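You operate a simulated robot arm through the tools that you are given. There is no shell and no other tool.

Carry out the task below with a simulated two-armed robot. There is one attempt and no reset: what you move stays moved.

TASK
Pack the yellow roll on the divider in the brown carton.
Fine: fit the divider first, seat the roll on it, then shut both flaps; leave the other roll.

It is judged by the outcome, as a careful person would: the job done as asked, and still so three seconds after it is handed in. It fails if anything else is knocked over, pushed out of place, dropped, spilled or broken.

THE ROBOT
Two 7-joint arms with three-finger grippers on one trunk that stands fixed in place. Base frame: the origin is at the foot of the trunk, x ahead of it, y to its left, z up. Units: mm, degrees, N and s.
The left shoulder is at [86, 126, 1110], the right one opposite. With the tool pointing down near the work surface each hand reaches from about 360 to 860 mm from the base axis, measured 20 degrees to its own side. Payload 2.94 kg a hand.
Tool frame (each hand has its own): the origin (TCP) lies between the finger pads and is the grasp point; the fingertips stand 30 mm ahead of it; z points along the fingers, y is the line along which they close. The gripper opens to 128 mm. The gripper's body begins 93 mm behind the TCP.
Orientation is that of the tool frame in the base frame, as a unit quaternion [x, y, z, w]. With the fingers straight down and closing along the base's y, the tool's x points along the base's -x, its y along +y and its z along -z.

THE INTERFACE
- The arms move only by the tool arm_command. It takes "left_series", "right_series" or both (then of equal length, played together; a hand with none holds still); each is a list of rows, each a list of 6 numbers: the shift along the tool's x, y, z in units of 150 mm (1.0 is 150 mm), then the turn, a rotation vector about the tool's x, y, z in units of 45 degrees (1.0 is 45 degrees). In form: [[x, y, z, rx, ry, rz], ...]. A call has 1 to 20 rows; each row is the pose to reach, as a shift and turn from the pose commanded when the call began, along the tool's axes at that moment. "left_jaw" and "right_jaw" are, for a hand that has rows, the gripper command, from -1 (shut) to 1 (fully open), values between in proportion, set as the call begins (left out, the last holds). A call with a number of a shift or a turn outside -1 to 1 is refused whole. Rows are played at 5 a second. More than 50 mm and 8.6 degrees between two rows, or a gripper value outside its range, and nothing of the call is played. Where a pose cannot be reached the arm comes as near as it can. A force on the tool above 90 N (or 10 N above the force at the start of the call, whichever is more), or a blocked arm, ends the call early, and 0.2 s more pass. The fingers move at their own pace and stop on an object; they squeeze with about 43 N. The grip force told is the motor's: it shows also when the fingers shut on nothing. Time passes only in rows, and 0.2 s behind the last, so rows that repeat a pose let the fingers close. The reply holds the time, the measured pose of the TCP, the force on the tool along the base axes, the opening and the grip force, in the units named above and with some noise, with the torque about the TCP (base axes, N m) and any sound that the robot's microphone picked up, and new pictures: "views" is both (left out), scene, wrist or none (wrist: the cameras of the hands that moved).
- Cameras (640 x 400 px; columns grow to the right, rows downward): "scene" is now at [208.4, -37, 1292.8]; the picture's right is [-0.45, -0.89, 0.00], its down [-0.35, 0.17, -0.92] and it looks along [0.82, -0.41, -0.39] (base axes); focal length 214 px, centre (320, 200). "left" rides on the left gripper at [69, 15, -120] in its tool frame; the picture's right is [-0.21, 0.98, 0.00], its down [-0.82, -0.18, -0.54] and it looks along [-0.53, -0.12, 0.84] (tool axes); focal length 251 px, centre (320, 200). "right" rides on the right gripper at [69, -15, -120] in its tool frame; the picture's right is [0.21, 0.98, 0.00], its down [-0.82, 0.18, -0.54] and it looks along [-0.53, 0.12, 0.84] (tool axes); focal length 251 px, centre (320, 200). There is no depth. A picture from a camera that has moved, and an enlarged one, comes with that camera's place and axes in the base frame and with its lens. The place of the scene camera against the robot may be out by one fixed shift of up to 12 mm in any direction.
- move_column(by): slides the trunk up (or, below 0, down) by that many mm; the arms and the scene camera ride with it, the base frame stays. It gives what a move gives, with no picture.
- aim_head(pan, tilt): turns the head with the scene camera to pan (to the left, within 80 degrees either way) and tilt (down, from -29 to 69), counted from straight ahead of the robot. It gives what a move gives, and a new picture of the scene camera.
- close_up(camera, box): a new picture of the part [left, top, right, bottom] of that camera's present view, enlarged. The clock stands still meanwhile.
- finish_job(): hands the job in; it is judged then, once.

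Places have to be worked out from the pictures, the camera data and where the tool is seen. Open the grippers and draw the arms clear of the work before you hand the job in, unless the task says otherwise.

The tools are called after "Call:" as name(argument=value, ...) on one line, values as JSON. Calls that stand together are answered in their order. arm_command: Moves the arms, as the interface text tells. Its arguments: {"type":"object","properties":{"left_series":{"type":"array"},"left_jaw":{"type":"number"},"right_series":{"type":"array"},"right_jaw":{"type":"number"},"views":{"type":"string","enum":["both","scene","wrist","none"]}},"required":[]} The other tools are called the same way: move_column (by) slides the trunk up or down; aim_head (pan, tilt) turns the head that bears the scene camera; close_up (camera, box) takes an enlarged picture of a part of a camera's view; finish_job () hands the job in.

At the start:

```text
time_s: 0.0
left_eef_pos: [414.1, 0.2, 1251.2]
left_tool_rot: [0.0, 1.0, 0.001, -0.001]
left_wrist_force: [0.0, 0.9, -1.3]
left_ft_torque: [0.01, -0.02, -0.02]
left_grip_width: 128.2
left_gripper_force: 0.0
right_eef_pos: [376.8, -498.5, 1235.9]
right_tool_rot: [0.0, 1.0, -0.001, 0.001]
right_wrist_force: [-0.6, 0.1, -0.1]
right_ft_torque: [-0.02, 0.0, -0.02]
right_grip_width: 128.2
right_gripper_force: 0.2
trunk travel left (down, up): [-325.0, 222.0]
head pan, tilt: [-26.8, 22.7]
```

scene: 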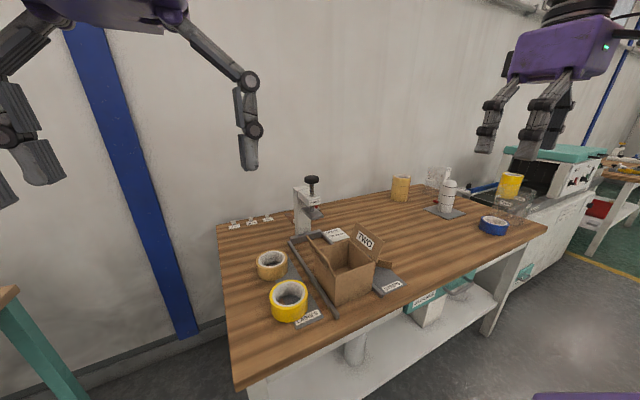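
right: 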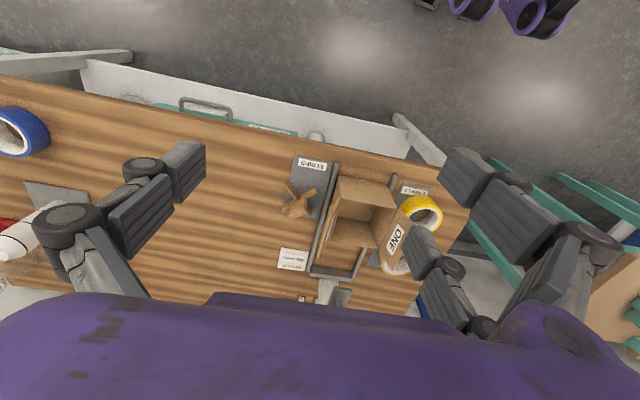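
left: 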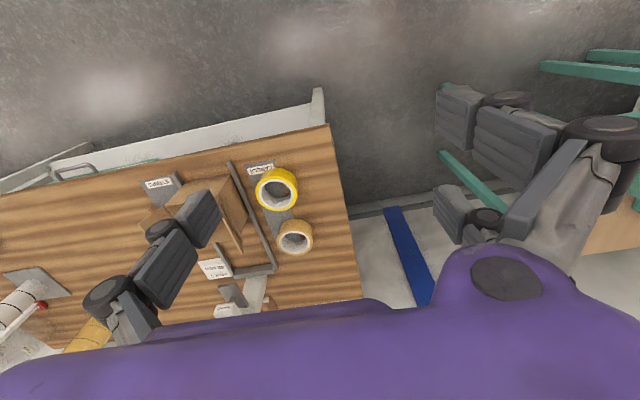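

The scene shows a carton in a corner fixture, two tape rolls at left, a divider (brown cross) on a plate at the right, and labels on the flaps. I take enlarged pictures to read the labels before moving anything.

Call:
close_up(camera="scene", box=[220, 160, 420, 340])

Call:
close_up(camera="right", box=[260, 130, 460, 310])

Call:
close_up(camera="left", box=[130, 140, 330, 320])

```text
2.22 times, centred on (320, 250) of scene
camera zoom: at [208.4, -37.0, 1292.8], right [-0.45, -0.89, 0.0], down [-0.35, 0.17, -0.92], along [0.82, -0.41, -0.39], focal length 477 px, centre (320, 89)
```

zoom: 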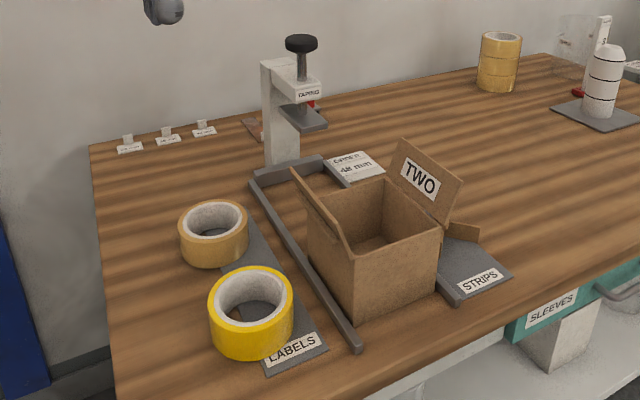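

```text
2.22 times, centred on (360, 220) of right
camera zoom: at [309.1, -514.4, 1357.1], right [-0.21, 0.98, 0.0], down [0.82, 0.18, 0.54], along [0.53, 0.12, -0.84], focal length 559 px, centre (231, 156)
```

zoom: 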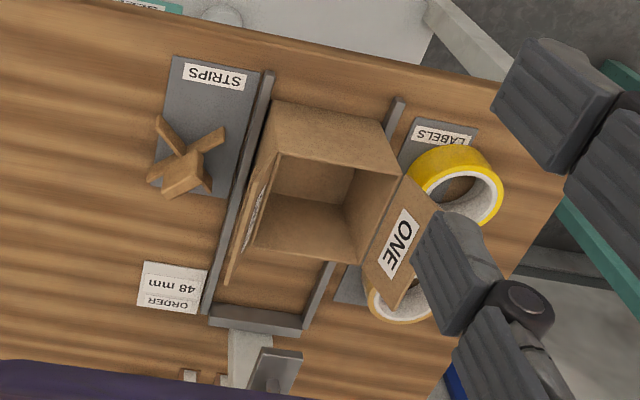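

```text
2.22 times, centred on (230, 230) of left
camera zoom: at [343.3, 14.6, 1369.8], right [0.21, 0.98, 0.0], down [0.82, -0.18, 0.54], along [0.53, -0.12, -0.84], focal length 559 px, centre (520, 133)
```

zoom: 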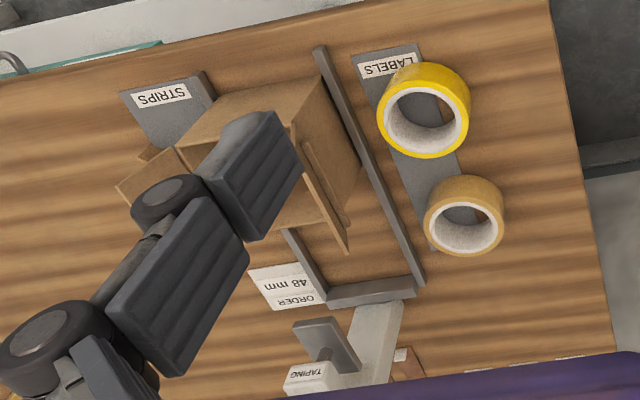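

The plate corner triangulates to about (569, -156, 784), so the table top is near z = 780. I aim the head at the carton for a steeper view.

Call:
aim_head(pan=-32, tilt=42)

```text
time_s: 0.8
left_eef_pos: [413.6, -0.1, 1250.0]
left_tool_rot: [-0.001, 1.0, -0.001, 0.0]
left_wrist_force: [-0.5, -0.5, 0.6]
left_ft_torque: [0.01, 0.0, 0.0]
left_grip_width: 128.0
left_gripper_force: 0.0
right_eef_pos: [376.4, -497.9, 1236.8]
right_tool_rot: [0.0, 1.0, -0.001, 0.0]
right_wrist_force: [0.5, -0.3, -0.7]
right_ft_torque: [0.02, 0.02, 0.01]
right_grip_width: 127.8
right_gripper_force: 0.0
trunk travel left (down, up): [-325.0, 222.0]
head pan, tilt: [-32.0, 42.0]
camera scene: at [200.0, -39.8, 1269.6], right [-0.51, -0.86, 0.0], down [-0.52, 0.31, -0.79], along [0.68, -0.41, -0.61], focal length 214 px, centre (320, 200)
```

scene: 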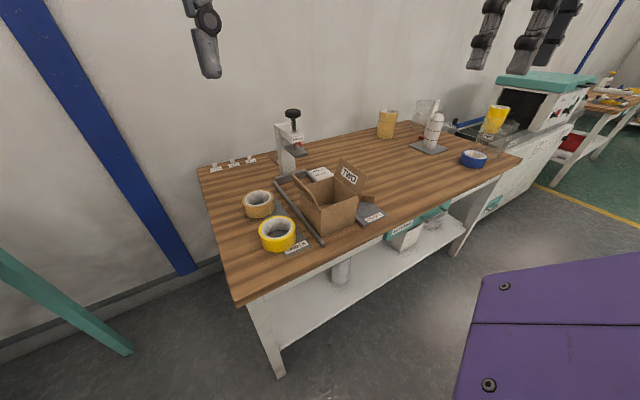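

The view is steeper now. I enlarge the working area in two pieces to find edges.

Call:
close_up(camera="scene", box=[230, 145, 400, 265])

Call:
close_up(camera="scene", box=[290, 150, 390, 240])

Call:
close_up(camera="right", box=[270, 140, 370, 220])

Call:
close_up(camera="right", box=[320, 160, 460, 270])

```text
3.33 times, centred on (315, 205) of scene
camera zoom: at [200.0, -39.8, 1269.6], right [-0.51, -0.86, 0.0], down [-0.52, 0.31, -0.79], along [0.68, -0.41, -0.61], focal length 715 px, centre (337, 183)
```

zoom: 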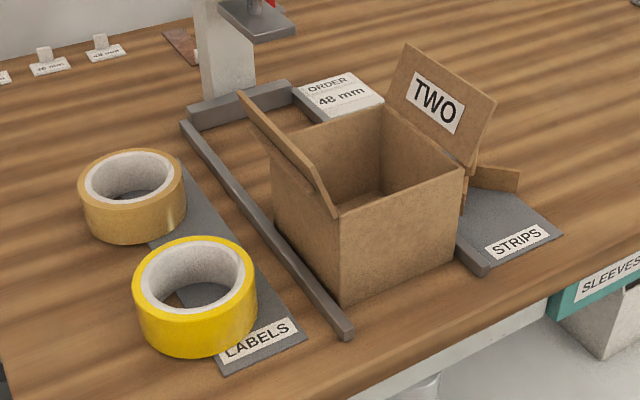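

```text
4.44 times, centred on (340, 195) of scene
camera zoom: at [200.0, -39.8, 1269.6], right [-0.51, -0.86, 0.0], down [-0.52, 0.31, -0.79], along [0.68, -0.41, -0.61], focal length 953 px, centre (231, 222)
```

zoom: 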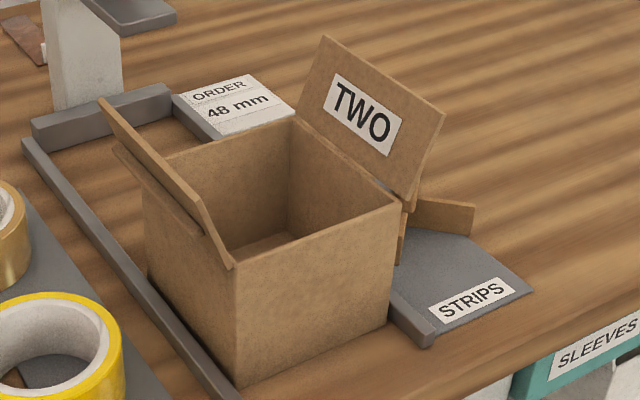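

```text
5.00 times, centred on (320, 180) of right
camera zoom: at [309.1, -514.3, 1357.1], right [-0.21, 0.98, 0.0], down [0.82, 0.18, 0.54], along [0.53, 0.12, -0.84], focal length 1257 px, centre (320, 300)
```

zoom: 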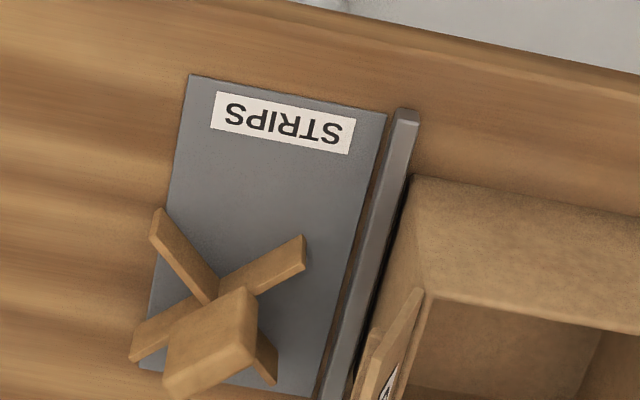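

```text
3.64 times, centred on (390, 215) of right
camera zoom: at [309.1, -514.3, 1357.1], right [-0.21, 0.98, 0.0], down [0.82, 0.18, 0.54], along [0.53, 0.12, -0.84], focal length 914 px, centre (66, 146)
```

zoom: 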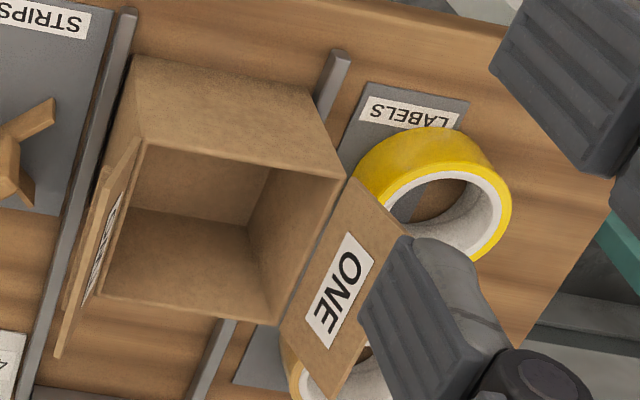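

The carton rim is near z ≈ 889 with corners about (591, -401), (591, -272), (715, -274); the divider (a cross with a centre post) is near (680, -488), and the yellow roll is near (630, -161). I bring the right hand lower for a better look at the divider, staying short of it.

Call:
arm_command(right_series=[[-0.15, 0.03, 0.25, 0, 0, 0], [-0.3, 0.06, 0.5, 0, 0, 0], [-0.45, 0.09, 0.75, 0, 0, 0], [-0.61, 0.12, 1.0, 0, 0, 0]], views="none")

Call:
arm_command(right_series=[[-0.15, 0.0, 0.15, 0, 0, 0], [-0.3, 0.0, 0.3, 0, 0, 0], [-0.45, 0.0, 0.45, 0, 0, 0]], views="both")

```text
time_s: 1.8
left_eef_pos: [414.1, -0.2, 1250.1]
left_tool_rot: [-0.001, 1.0, 0.0, 0.0]
left_wrist_force: [-0.1, -0.7, 0.3]
left_ft_torque: [0.01, 0.03, 0.02]
left_grip_width: 127.9
left_gripper_force: 0.0
right_eef_pos: [469.6, -479.5, 1085.6]
right_tool_rot: [0.0, 1.0, 0.0, 0.001]
right_wrist_force: [0.1, -0.3, -1.2]
right_ft_torque: [0.02, 0.02, -0.02]
right_grip_width: 127.8
right_gripper_force: 0.1
trunk travel left (down, up): [-325.0, 222.0]
head pan, tilt: [-32.0, 42.0]
```

```text
time_s: 2.6
left_eef_pos: [414.7, -2.5, 1249.1]
left_tool_rot: [-0.001, 1.0, 0.0, -0.001]
left_wrist_force: [0.4, 0.1, -0.1]
left_ft_torque: [0.03, 0.06, 0.03]
left_grip_width: 127.8
left_gripper_force: 0.0
right_eef_pos: [538.0, -481.3, 1015.9]
right_tool_rot: [0.001, 1.0, 0.0, 0.001]
right_wrist_force: [0.6, -0.7, 0.5]
right_ft_torque: [0.03, 0.03, 0.0]
right_grip_width: 128.0
right_gripper_force: 0.2
trunk travel left (down, up): [-325.0, 222.0]
head pan, tilt: [-32.0, 42.0]
camera scene: at [198.2, -40.5, 1262.6], right [-0.53, -0.85, 0.0], down [-0.57, 0.35, -0.74], along [0.63, -0.39, -0.67], focal length 214 px, centre (320, 200)
camera right: at [469.2, -496.5, 1137.3], right [-0.21, 0.98, 0.0], down [0.82, 0.18, 0.54], along [0.53, 0.12, -0.84], focal length 251 px, centre (320, 200)
```

scene: 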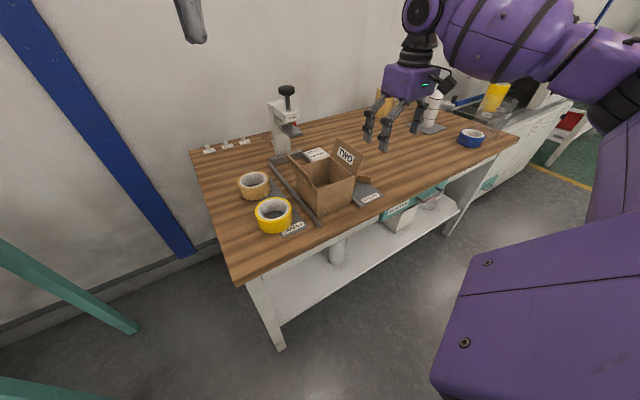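
right: 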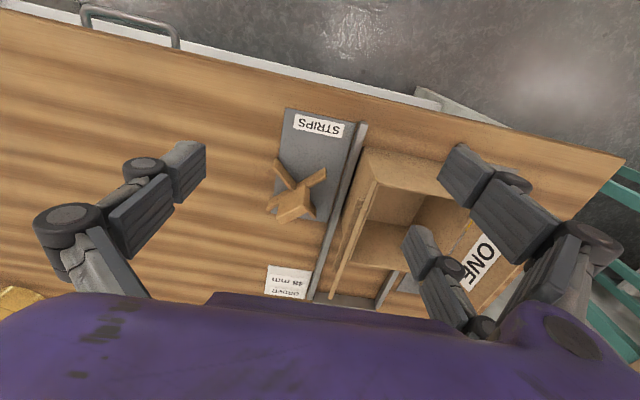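

The right wrist view shows the divider as a cross with a block in the middle, and the hands seem to have three finger links. I look closer at both the gripper and the divider.

Call:
close_up(camera="scene", box=[340, 40, 480, 160])

Call:
close_up(camera="right", box=[240, 90, 370, 240])

Call:
close_up(camera="right", box=[310, 110, 530, 310])

Call:
close_up(camera="scene", box=[230, 130, 400, 250])

```text
3.33 times, centred on (410, 100) of scene
camera zoom: at [198.2, -40.5, 1262.6], right [-0.53, -0.85, 0.0], down [-0.57, 0.35, -0.74], along [0.63, -0.39, -0.67], focal length 715 px, centre (20, 533)
```

zoom: 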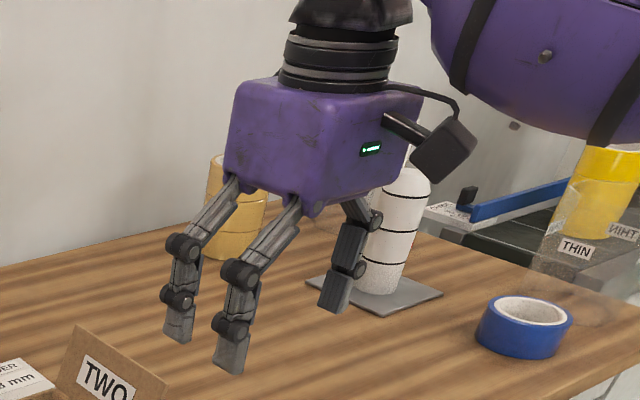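

```text
2.67 times, centred on (305, 165) of right
camera zoom: at [469.2, -496.5, 1137.3], right [-0.21, 0.98, 0.0], down [0.82, 0.18, 0.54], along [0.53, 0.12, -0.84], focal length 670 px, centre (360, 293)
```

zoom: 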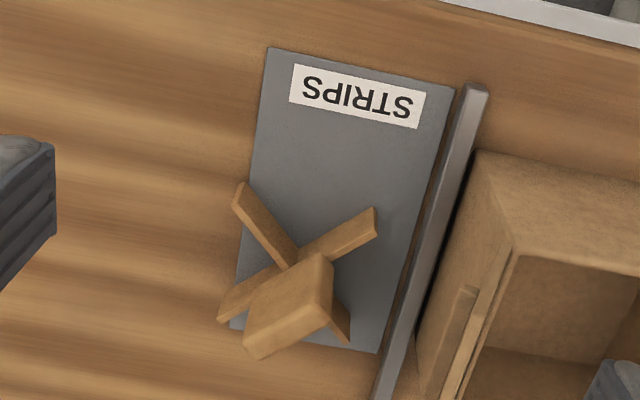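

```text
2.00 times, centred on (420, 210) of right
camera zoom: at [469.2, -496.5, 1137.3], right [-0.21, 0.98, 0.0], down [0.82, 0.18, 0.54], along [0.53, 0.12, -0.84], focal length 503 px, centre (120, 180)
```

zoom: 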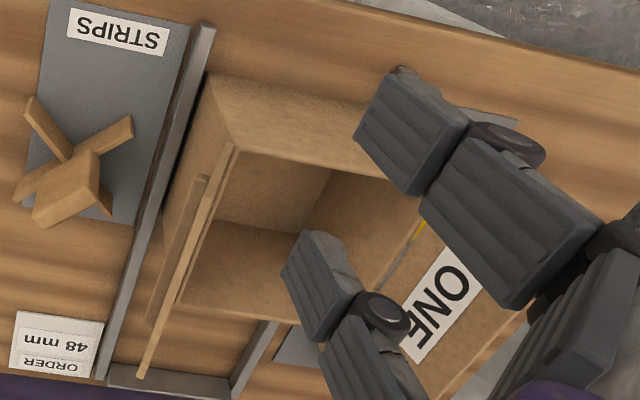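

```text
3.33 times, centred on (315, 190) of scene
camera zoom: at [198.2, -40.5, 1262.6], right [-0.53, -0.85, 0.0], down [-0.57, 0.35, -0.74], along [0.63, -0.39, -0.67], focal length 715 px, centre (337, 233)
```

zoom: 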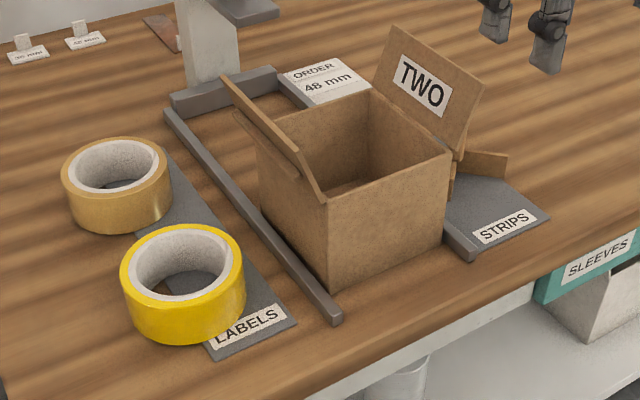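

The divider's arm tips come out near (636,-529), (635,-450), (719,-529), (725,-447), so its centre is about (679,-488) with arms on the diagonals. I move the right hand down and to the outer side for a closer look at its height and post.

Call:
arm_command(right_series=[[-0.05, -0.176, 0.19, 0, 0, 0], [-0.1, -0.352, 0.38, 0, 0, 0], [-0.147, -0.527, 0.573, 0, 0, 0], [-0.147, -0.527, 0.573, 0, 0, 0]], views="both")

Call:
close_up(camera="right", box=[290, 80, 490, 260])

Call:
close_up(camera="scene", box=[280, 120, 400, 220])

```text
time_s: 3.6
left_eef_pos: [412.1, 0.7, 1249.6]
left_tool_rot: [-0.001, 1.0, -0.001, 0.001]
left_wrist_force: [-0.1, 1.0, 0.4]
left_ft_torque: [-0.01, -0.02, 0.0]
left_grip_width: 127.9
left_gripper_force: 0.1
right_eef_pos: [559.0, -560.1, 930.9]
right_tool_rot: [0.0, 1.0, 0.0, 0.001]
right_wrist_force: [0.0, 0.1, -0.4]
right_ft_torque: [-0.02, 0.0, 0.01]
right_grip_width: 128.0
right_gripper_force: 0.0
trunk travel left (down, up): [-325.0, 222.0]
head pan, tilt: [-32.0, 42.0]
camera scene: at [196.1, -39.0, 1263.0], right [-0.53, -0.85, 0.0], down [-0.57, 0.35, -0.74], along [0.63, -0.39, -0.67], focal length 214 px, centre (320, 200)
camera right: at [491.4, -575.0, 1052.0], right [-0.21, 0.98, 0.0], down [0.82, 0.18, 0.54], along [0.53, 0.12, -0.84], focal length 251 px, centre (320, 200)
```

scene: 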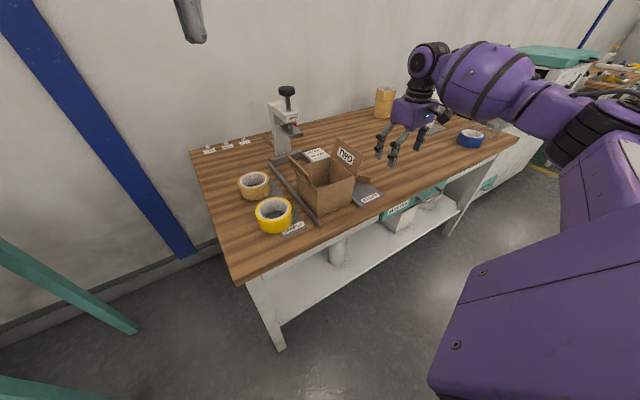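
right: 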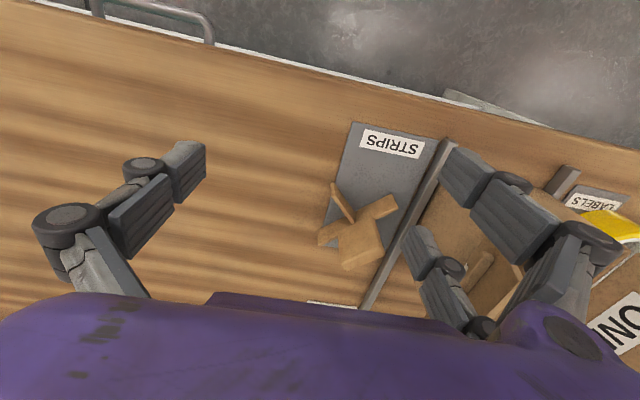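

```text
2.22 times, centred on (390, 170) of right
camera zoom: at [491.4, -575.0, 1052.0], right [-0.21, 0.98, 0.0], down [0.82, 0.18, 0.54], along [0.53, 0.12, -0.84], focal length 559 px, centre (164, 267)
```

zoom: 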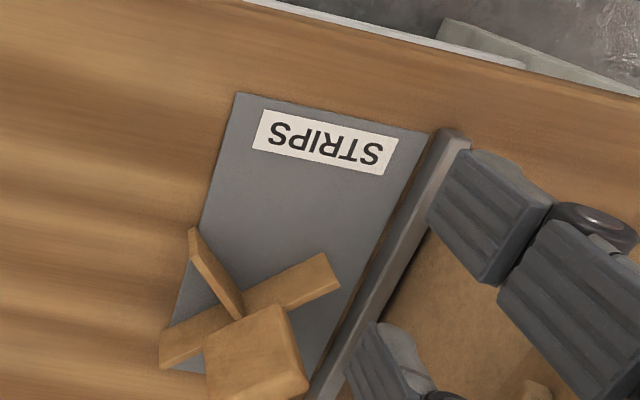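

```text
4.00 times, centred on (340, 170) of scene
camera zoom: at [196.1, -39.0, 1263.0], right [-0.53, -0.85, 0.0], down [-0.57, 0.35, -0.74], along [0.63, -0.39, -0.67], focal length 858 px, centre (240, 320)
```

zoom: 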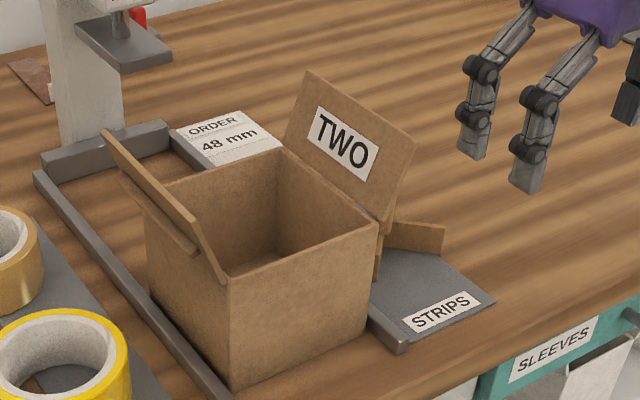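

The divider is two upright crossed strips with a taller tab in the plane of one strip. I enlarge it further in the present view.

Call:
close_up(camera="right", box=[300, 170, 430, 280])

Call:
close_up(camera="scene", box=[355, 160, 395, 200])

```text
3.64 times, centred on (365, 225) of right
camera zoom: at [491.4, -575.0, 1052.0], right [-0.21, 0.98, 0.0], down [0.82, 0.18, 0.54], along [0.53, 0.12, -0.84], focal length 914 px, centre (156, 109)
```

zoom: 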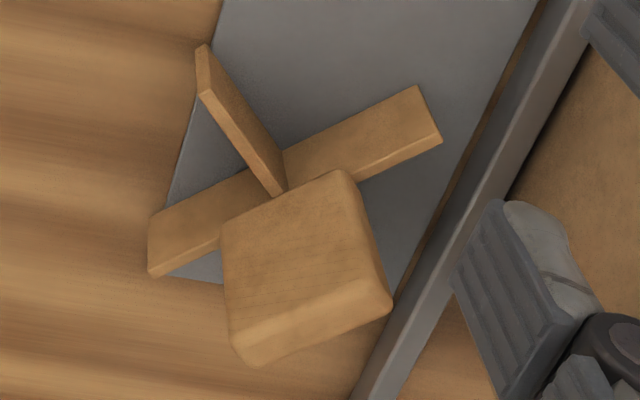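

```text
10.00 times, centred on (375, 180) of scene
camera zoom: at [196.1, -39.0, 1263.0], right [-0.53, -0.85, 0.0], down [-0.57, 0.35, -0.74], along [0.63, -0.39, -0.67], focal length 2145 px, centre (-230, 400)
```

zoom: 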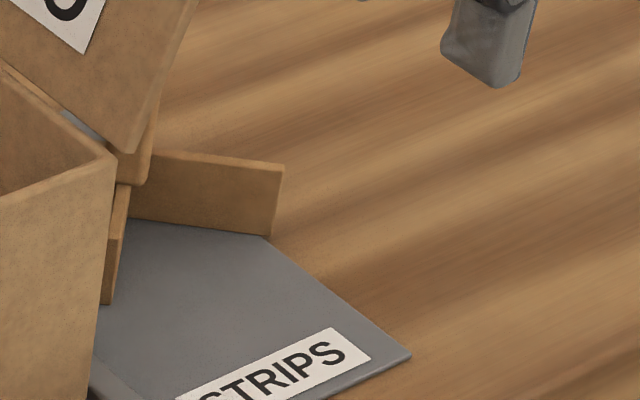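

The tab seems about 45 mm wide and 12 mm thick, standing at 45° (normal along (1,1)) up to z ≈ 855–860; flap TWO's top edge is near (591–717, -427, 955). I raise the hand, turn it 45° so the fingers close across the tab, narrow the jaw, and hover over the divider.

Call:
arm_command(right_series=[[-0.06, 0.04, -0.1, 0, 0, 0.16], [-0.16, 0.1, -0.25, 0, 0, 0.33], [-0.3, 0.18, -0.4, 0, 0, 0.5], [-0.45, 0.27, -0.4, 0, 0, 0.67], [-0.6, 0.36, -0.4, 0, 0, 0.84], [-0.75, 0.45, -0.4, 0, 0, 1.0], [-0.793, 0.48, -0.4, 0, 0, 1.0], [-0.793, 0.48, -0.4, 0, 0, 1.0]], right_jaw=0.0, views="both")

Call:
close_up(camera="right", box=[220, 100, 420, 280])

Call:
close_up(camera="scene", box=[280, 80, 440, 220])

```text
time_s: 5.4
left_eef_pos: [413.8, 0.2, 1250.5]
left_tool_rot: [0.0, 1.0, -0.001, 0.0]
left_wrist_force: [0.7, -0.2, -0.7]
left_ft_torque: [0.01, -0.02, 0.01]
left_grip_width: 127.8
left_gripper_force: 0.0
right_eef_pos: [676.6, -487.2, 993.2]
right_tool_rot: [0.383, 0.924, 0.001, 0.001]
right_wrist_force: [-0.7, 0.6, -0.9]
right_ft_torque: [-0.01, -0.01, 0.01]
right_grip_width: 63.9
right_gripper_force: 0.1
trunk travel left (down, up): [-325.0, 222.0]
head pan, tilt: [-32.0, 42.0]
camera scene: at [180.1, -58.2, 1262.0], right [-0.76, -0.65, 0.0], down [-0.44, 0.51, -0.74], along [0.48, -0.56, -0.68], focal length 214 px, centre (320, 200)
camera right: at [618.5, -450.2, 1113.6], right [0.54, 0.84, 0.0], down [0.71, -0.45, 0.54], along [0.46, -0.29, -0.84], focal length 251 px, centre (320, 200)
```

scene: 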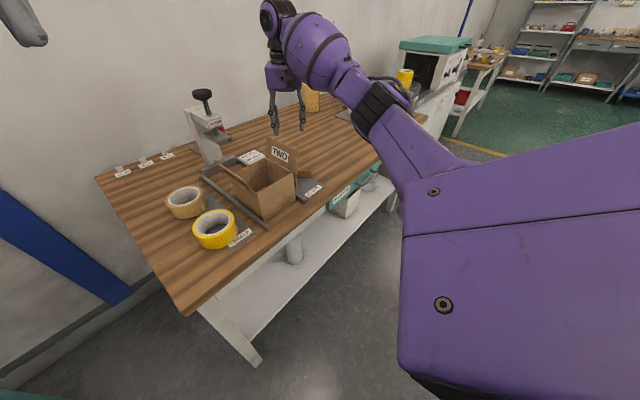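
right: 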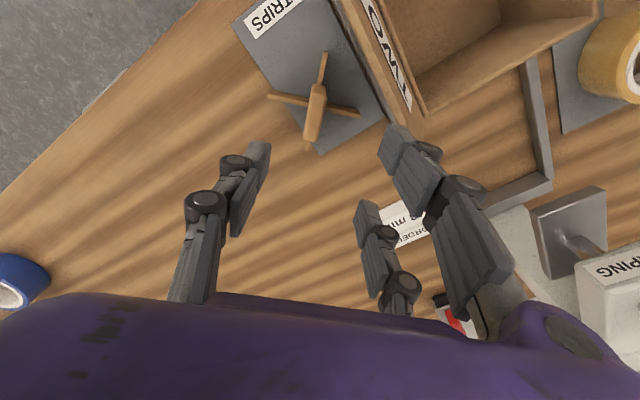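

```text
2.22 times, centred on (320, 190) of right
camera zoom: at [618.5, -450.2, 1113.6], right [0.54, 0.84, 0.0], down [0.71, -0.45, 0.54], along [0.46, -0.29, -0.84], focal length 559 px, centre (320, 222)
```

zoom: 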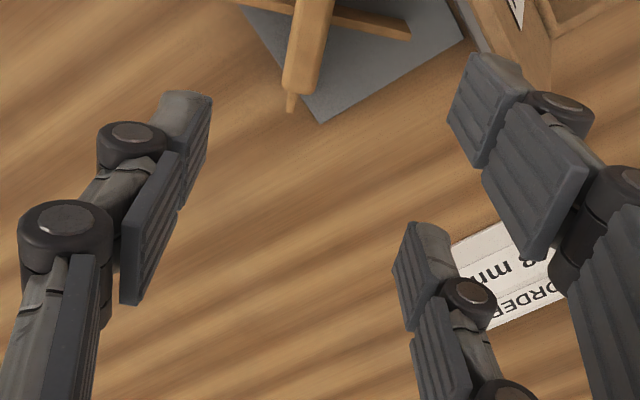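

```text
2.86 times, centred on (360, 150) of scene
camera zoom: at [180.1, -58.2, 1262.0], right [-0.76, -0.65, 0.0], down [-0.44, 0.51, -0.74], along [0.48, -0.56, -0.68], focal length 613 px, centre (206, 343)
```

zoom: 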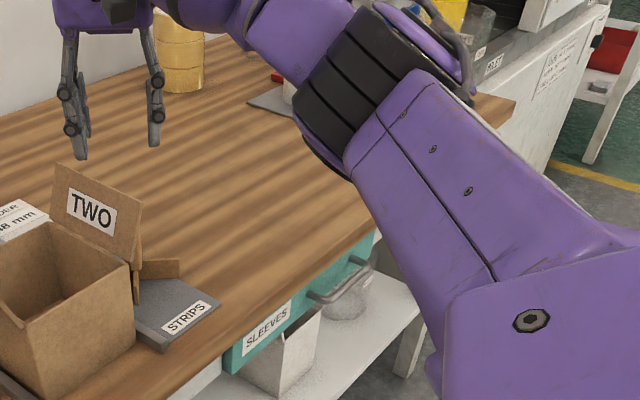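

The trunk turned with the arm, and the tab now shows edge-on just left of the tool line. I enlarge that part of the wrist view to measure it.

Call:
close_up(camera="right", box=[250, 20, 390, 160])

Call:
close_up(camera="right", box=[330, 0, 640, 190])

```text
2.86 times, centred on (320, 90) of right
camera zoom: at [618.5, -450.2, 1113.6], right [0.54, 0.84, 0.0], down [0.71, -0.45, 0.54], along [0.46, -0.29, -0.84], focal length 718 px, centre (320, 514)
```

zoom: 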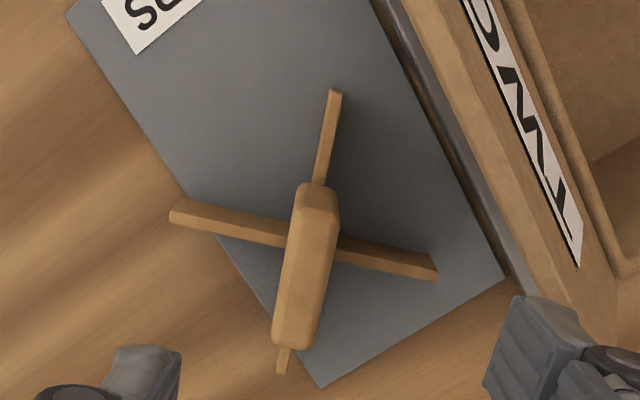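

```text
2.06 times, centred on (485, 95) of right
camera zoom: at [618.5, -450.2, 1113.6], right [0.54, 0.84, 0.0], down [0.71, -0.45, 0.54], along [0.46, -0.29, -0.84], focal length 519 px, centre (-21, 417)
```

zoom: 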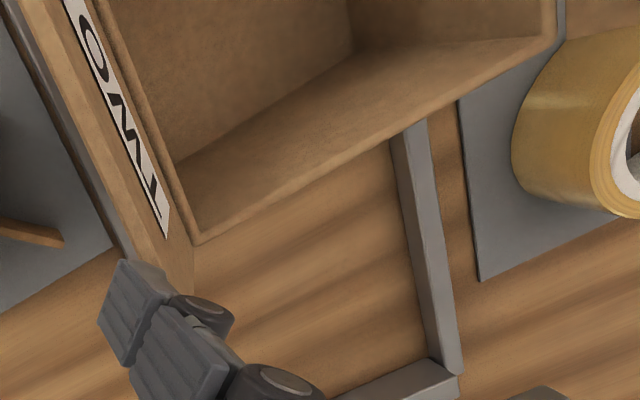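

Tab centre measures about (674, -490), aligned with the tool within about a degree; strips' tops are at z ≈ 810. I shift 4 mm along -y of the tool and go down to TCP z ≈ 900 to check before straddling the tab.

Call:
arm_command(right_series=[[0, -0.027, 0.16, 0, 0, 0], [0, -0.027, 0.32, 0, 0, 0], [0, -0.027, 0.48, 0, 0, 0], [0, -0.027, 0.62, 0, 0, 0], [0, -0.027, 0.62, 0, 0, 0]], views="both")

Call:
close_up(camera="right", box=[220, 40, 440, 240])

Call:
close_up(camera="scene", box=[220, 60, 380, 220])

```text
time_s: 6.6
left_eef_pos: [413.9, -1.4, 1251.1]
left_tool_rot: [-0.001, 1.0, -0.002, 0.001]
left_wrist_force: [-0.1, 0.2, 0.2]
left_ft_torque: [0.02, -0.01, 0.02]
left_grip_width: 128.1
left_gripper_force: 0.0
right_eef_pos: [673.5, -490.4, 898.8]
right_tool_rot: [0.382, 0.924, 0.0, 0.0]
right_wrist_force: [-0.2, 0.1, -0.8]
right_ft_torque: [0.02, -0.01, -0.02]
right_grip_width: 64.1
right_gripper_force: 0.1
trunk travel left (down, up): [-325.0, 222.0]
head pan, tilt: [-32.0, 42.0]
camera scene: at [185.8, -53.3, 1263.4], right [-0.69, -0.72, 0.0], down [-0.48, 0.46, -0.75], along [0.54, -0.52, -0.67], focal length 214 px, centre (320, 200)
camera right: at [616.0, -453.3, 1019.3], right [0.54, 0.84, 0.0], down [0.71, -0.45, 0.54], along [0.46, -0.29, -0.84], focal length 251 px, centre (320, 200)
```

scene: 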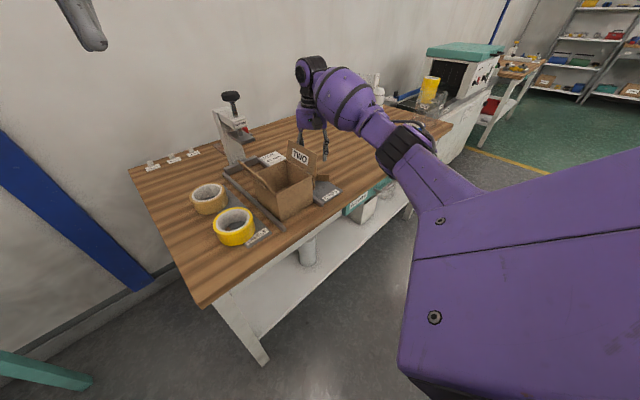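
right: 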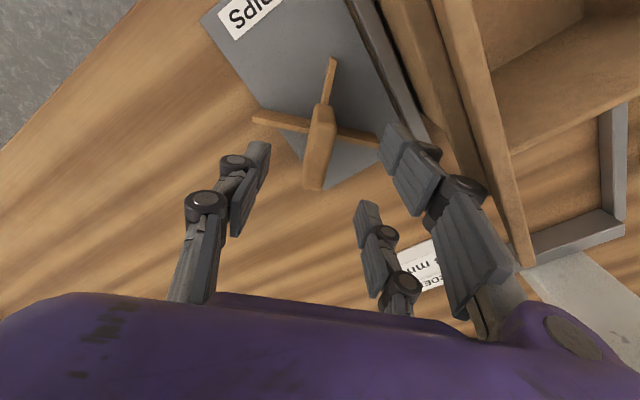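

```text
2.00 times, centred on (330, 140) of right
camera zoom: at [616.0, -453.3, 1019.3], right [0.54, 0.84, 0.0], down [0.71, -0.45, 0.54], along [0.46, -0.29, -0.84], focal length 503 px, centre (300, 320)
```

zoom: 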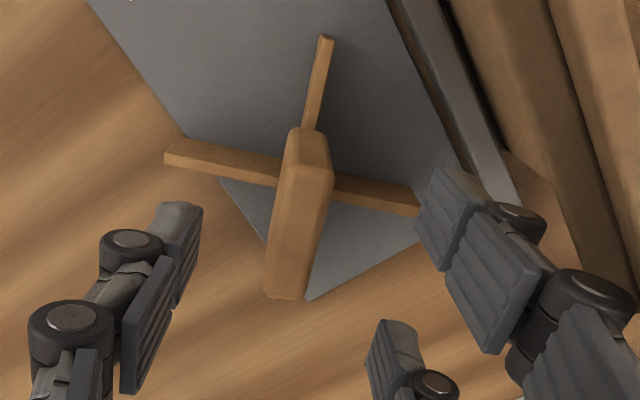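

```text
2.50 times, centred on (300, 140) of scene
camera zoom: at [185.8, -53.3, 1263.4], right [-0.69, -0.72, 0.0], down [-0.48, 0.46, -0.75], along [0.54, -0.52, -0.67], focal length 536 px, centre (370, 350)
```

zoom: 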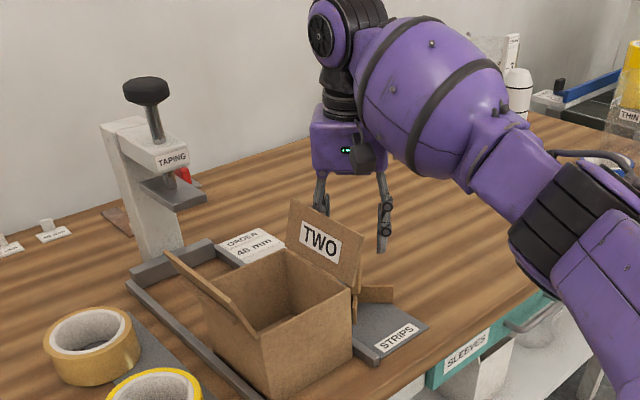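

Two views give the tab top at z ≈ 860, centred at (673, -490), which is where the tool now is. I go down 52 mm so the fingertips stop about 6 mm above the strips, without closing yet.

Call:
arm_command(right_series=[[0, 0, 0.12, 0, 0, 0], [0, 0, 0.24, 0, 0, 0], [0, 0, 0.345, 0, 0, 0], [0, 0, 0.345, 0, 0, 0]], views="both")

Call:
close_up(camera="right", box=[220, 60, 440, 260])

Call:
close_up(camera="scene", box=[240, 60, 400, 200])

```text
time_s: 7.6
left_eef_pos: [414.3, -1.1, 1251.0]
left_tool_rot: [-0.001, 1.0, -0.001, 0.0]
left_wrist_force: [-0.6, -0.1, -0.1]
left_ft_torque: [-0.02, 0.02, -0.01]
left_grip_width: 127.9
left_gripper_force: 0.0
right_eef_pos: [674.8, -490.7, 847.7]
right_tool_rot: [0.382, 0.924, 0.0, -0.001]
right_wrist_force: [0.4, 0.2, -0.4]
right_ft_torque: [-0.02, 0.01, 0.0]
right_grip_width: 64.2
right_gripper_force: 0.0
trunk travel left (down, up): [-325.0, 222.0]
head pan, tilt: [-32.0, 42.0]
camera scene: at [188.7, -49.6, 1262.5], right [-0.65, -0.76, 0.0], down [-0.51, 0.44, -0.74], along [0.56, -0.48, -0.67], focal length 214 px, centre (320, 200)
camera right: at [616.5, -453.5, 968.6], right [0.54, 0.84, 0.0], down [0.71, -0.45, 0.54], along [0.46, -0.29, -0.84], focal length 251 px, centre (320, 200)
```

scene: 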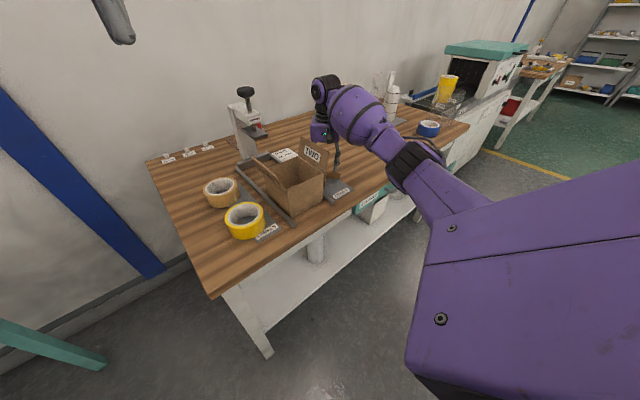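
right: 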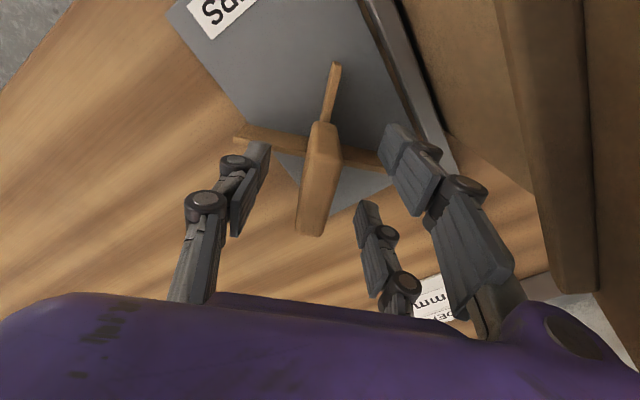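

```text
2.00 times, centred on (330, 160) of right
camera zoom: at [616.5, -453.5, 968.6], right [0.54, 0.84, 0.0], down [0.71, -0.45, 0.54], along [0.46, -0.29, -0.84], focal length 503 px, centre (300, 280)
```

zoom: 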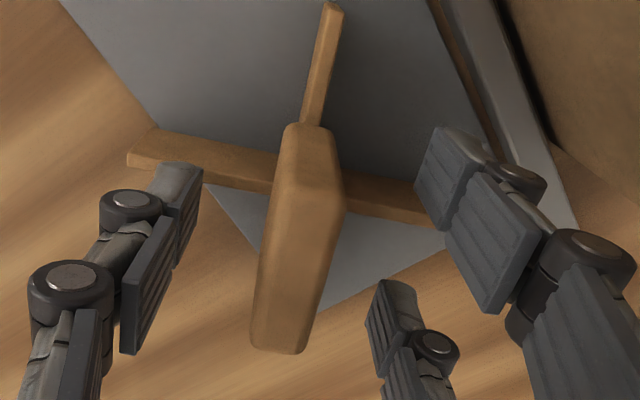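

```text
2.86 times, centred on (320, 130) of scene
camera zoom: at [188.7, -49.6, 1262.5], right [-0.65, -0.76, 0.0], down [-0.51, 0.44, -0.74], along [0.56, -0.48, -0.67], focal length 613 px, centre (320, 400)
```

zoom: 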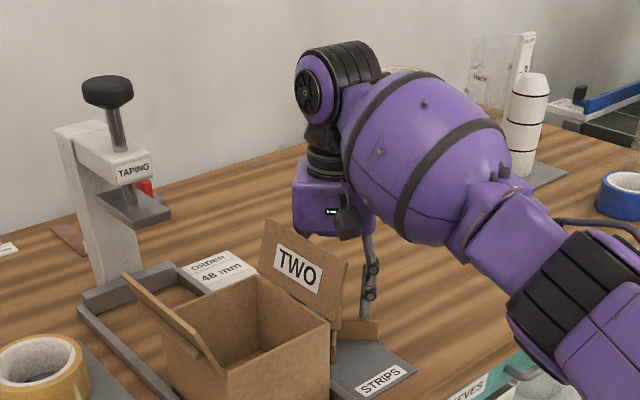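

The tab stands between the fingers with even gaps, tips just above the strips. I close the right hand and let the grip settle.

Call:
arm_command(right_series=[[0, 0, 0, 0, 0, 0], [0, 0, 0, 0, 0, 0], [0, 0, 0, 0, 0, 0], [0, 0, 0, 0, 0, 0]], right_jaw=-1.0, views="wrist")

Call:
close_up(camera="right", box=[220, 60, 440, 260])

```text
time_s: 8.6
left_eef_pos: [413.2, -0.0, 1249.8]
left_tool_rot: [-0.001, 1.0, 0.0, 0.0]
left_wrist_force: [0.3, 0.2, 0.3]
left_ft_torque: [0.03, -0.02, 0.02]
left_grip_width: 127.9
left_gripper_force: 0.2
right_eef_pos: [676.4, -491.0, 848.6]
right_tool_rot: [0.383, 0.924, 0.001, 0.001]
right_wrist_force: [-1.1, 0.2, 0.2]
right_ft_torque: [-0.03, -0.01, 0.03]
right_grip_width: 14.8
right_gripper_force: 40.9
trunk travel left (down, up): [-325.0, 222.0]
head pan, tilt: [-32.0, 42.0]
camera right: at [617.0, -453.3, 969.1], right [0.54, 0.84, 0.0], down [0.71, -0.45, 0.54], along [0.46, -0.29, -0.84], focal length 251 px, centre (320, 200)
```

right: 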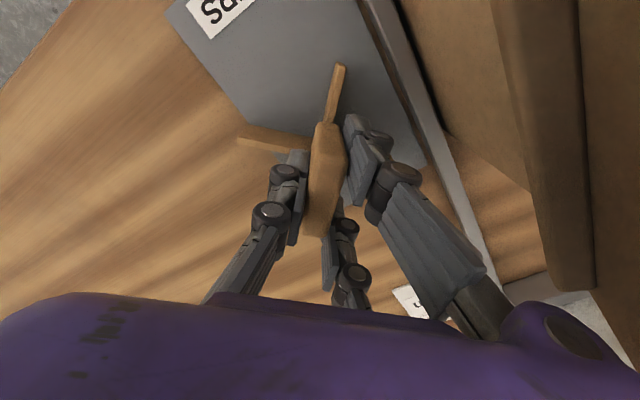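

```text
2.00 times, centred on (330, 160) of right
camera zoom: at [617.0, -453.3, 969.1], right [0.54, 0.84, 0.0], down [0.71, -0.45, 0.54], along [0.46, -0.29, -0.84], focal length 503 px, centre (300, 280)
```

zoom: 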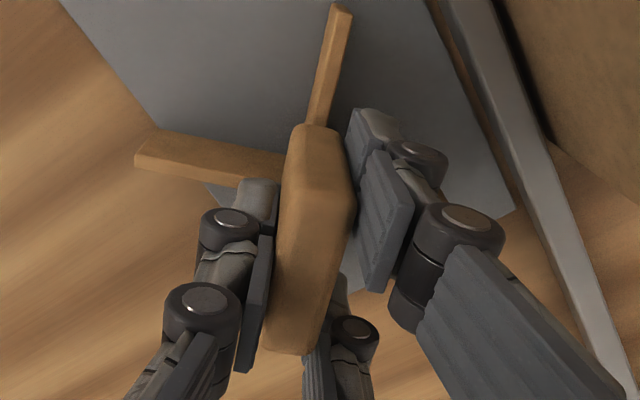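

The tab is held at 14.8 mm with 41 N. I lift it straight up 190 mm in two calls so its bottom clears flap TWO's top edge (z ≈ 955).

Call:
arm_command(right_series=[[0, 0, -0.1, 0, 0, 0], [0, 0, -0.25, 0, 0, 0], [0, 0, -0.45, 0, 0, 0], [0, 0, -0.65, 0, 0, 0], [0, 0, -0.85, 0, 0, 0], [0, 0, -1.0, 0, 0, 0]], views="both")

Call:
arm_command(right_series=[[0, 0, -0.15, 0, 0, 0], [0, 0, -0.3, 0, 0, 0], [0, 0, -0.3, 0, 0, 0]], views="both")

Call:
close_up(camera="scene", box=[220, 60, 380, 220])

Call:
close_up(camera="right", box=[280, 0, 640, 240])

```text
time_s: 10.0
left_eef_pos: [413.9, 0.5, 1249.4]
left_tool_rot: [-0.001, 1.0, -0.001, 0.001]
left_wrist_force: [0.5, -0.2, -0.3]
left_ft_torque: [0.01, 0.0, -0.01]
left_grip_width: 128.2
left_gripper_force: 0.0
right_eef_pos: [674.9, -488.8, 1001.2]
right_tool_rot: [0.383, 0.924, 0.001, 0.0]
right_wrist_force: [0.7, 0.2, -0.9]
right_ft_torque: [0.02, -0.01, 0.01]
right_grip_width: 15.1
right_gripper_force: 40.9
trunk travel left (down, up): [-325.0, 222.0]
head pan, tilt: [-32.0, 42.0]
camera scene: at [179.4, -58.5, 1262.2], right [-0.76, -0.65, 0.0], down [-0.44, 0.51, -0.74], along [0.48, -0.56, -0.68], focal length 214 px, centre (320, 200)
camera right: at [615.9, -451.6, 1121.4], right [0.54, 0.84, 0.0], down [0.71, -0.45, 0.54], along [0.46, -0.29, -0.84], focal length 251 px, centre (320, 200)
```

scene: 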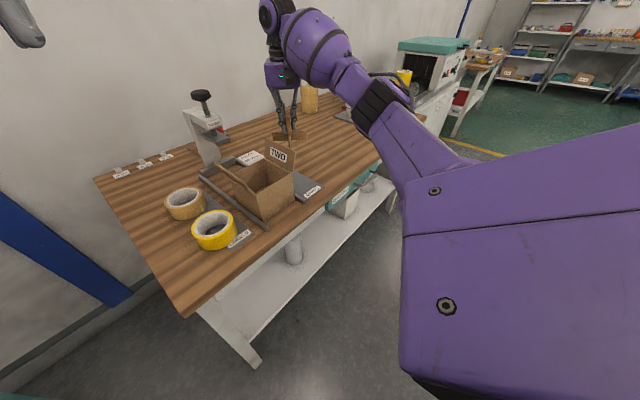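
right: 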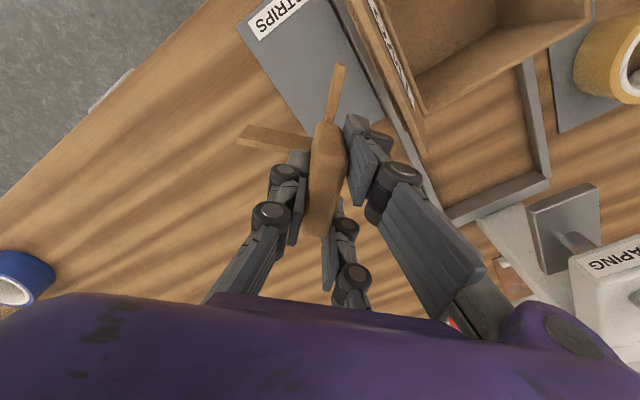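

```text
time_s: 10.8
left_eef_pos: [413.2, -0.5, 1250.4]
left_tool_rot: [-0.001, 1.0, 0.0, 0.0]
left_wrist_force: [-0.7, -0.2, 0.1]
left_ft_torque: [-0.02, -0.02, 0.0]
left_grip_width: 127.8
left_gripper_force: 0.0
right_eef_pos: [675.8, -491.8, 1043.6]
right_tool_rot: [0.383, 0.924, 0.002, 0.001]
right_wrist_force: [-0.6, -0.5, -0.6]
right_ft_torque: [0.0, -0.02, 0.0]
right_grip_width: 15.0
right_gripper_force: 41.3
trunk travel left (down, up): [-325.0, 222.0]
head pan, tilt: [-32.0, 42.0]
camera scene: at [196.8, -40.0, 1262.8], right [-0.53, -0.85, 0.0], down [-0.57, 0.36, -0.74], along [0.63, -0.39, -0.67], focal length 214 px, centre (320, 200)
camera right: at [616.5, -453.5, 1165.3], right [0.54, 0.84, 0.0], down [0.71, -0.45, 0.54], along [0.46, -0.29, -0.84], focal length 251 px, centre (320, 200)
```

scene: 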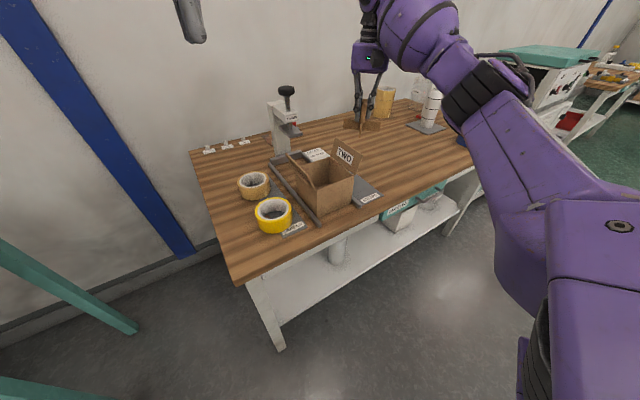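
right: 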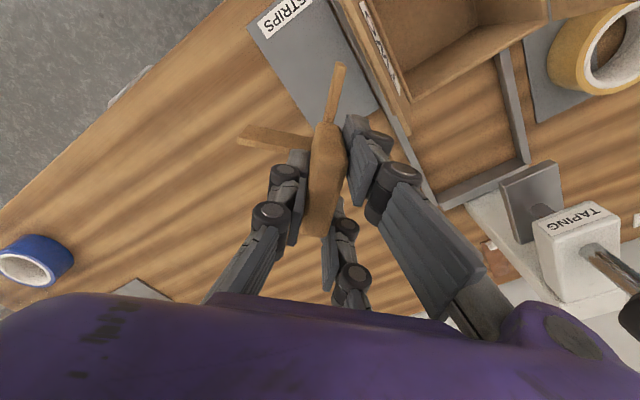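

```text
2.50 times, centred on (300, 140) of scene
camera zoom: at [196.8, -40.0, 1262.8], right [-0.53, -0.85, 0.0], down [-0.57, 0.36, -0.74], along [0.63, -0.39, -0.67], focal length 536 px, centre (370, 350)
```

zoom: 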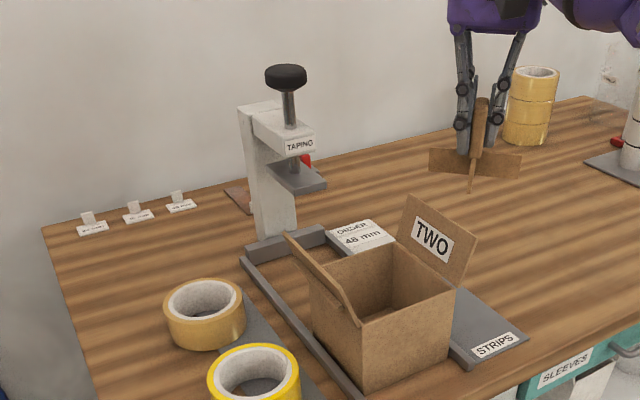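

```text
1.67 times, centred on (460, 120) of right
camera zoom: at [616.5, -453.5, 1165.3], right [0.54, 0.84, 0.0], down [0.71, -0.45, 0.54], along [0.46, -0.29, -0.84], focal length 419 px, centre (87, 333)
```

zoom: 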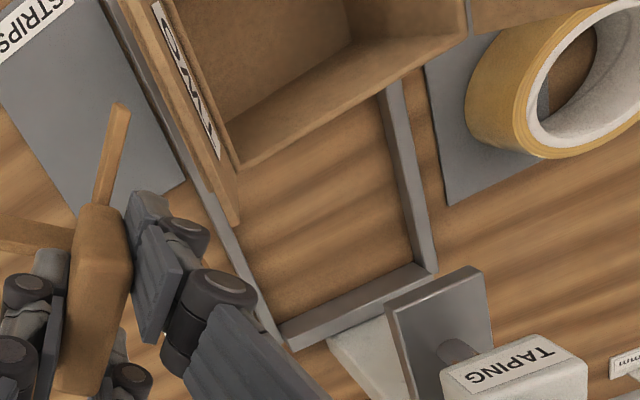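

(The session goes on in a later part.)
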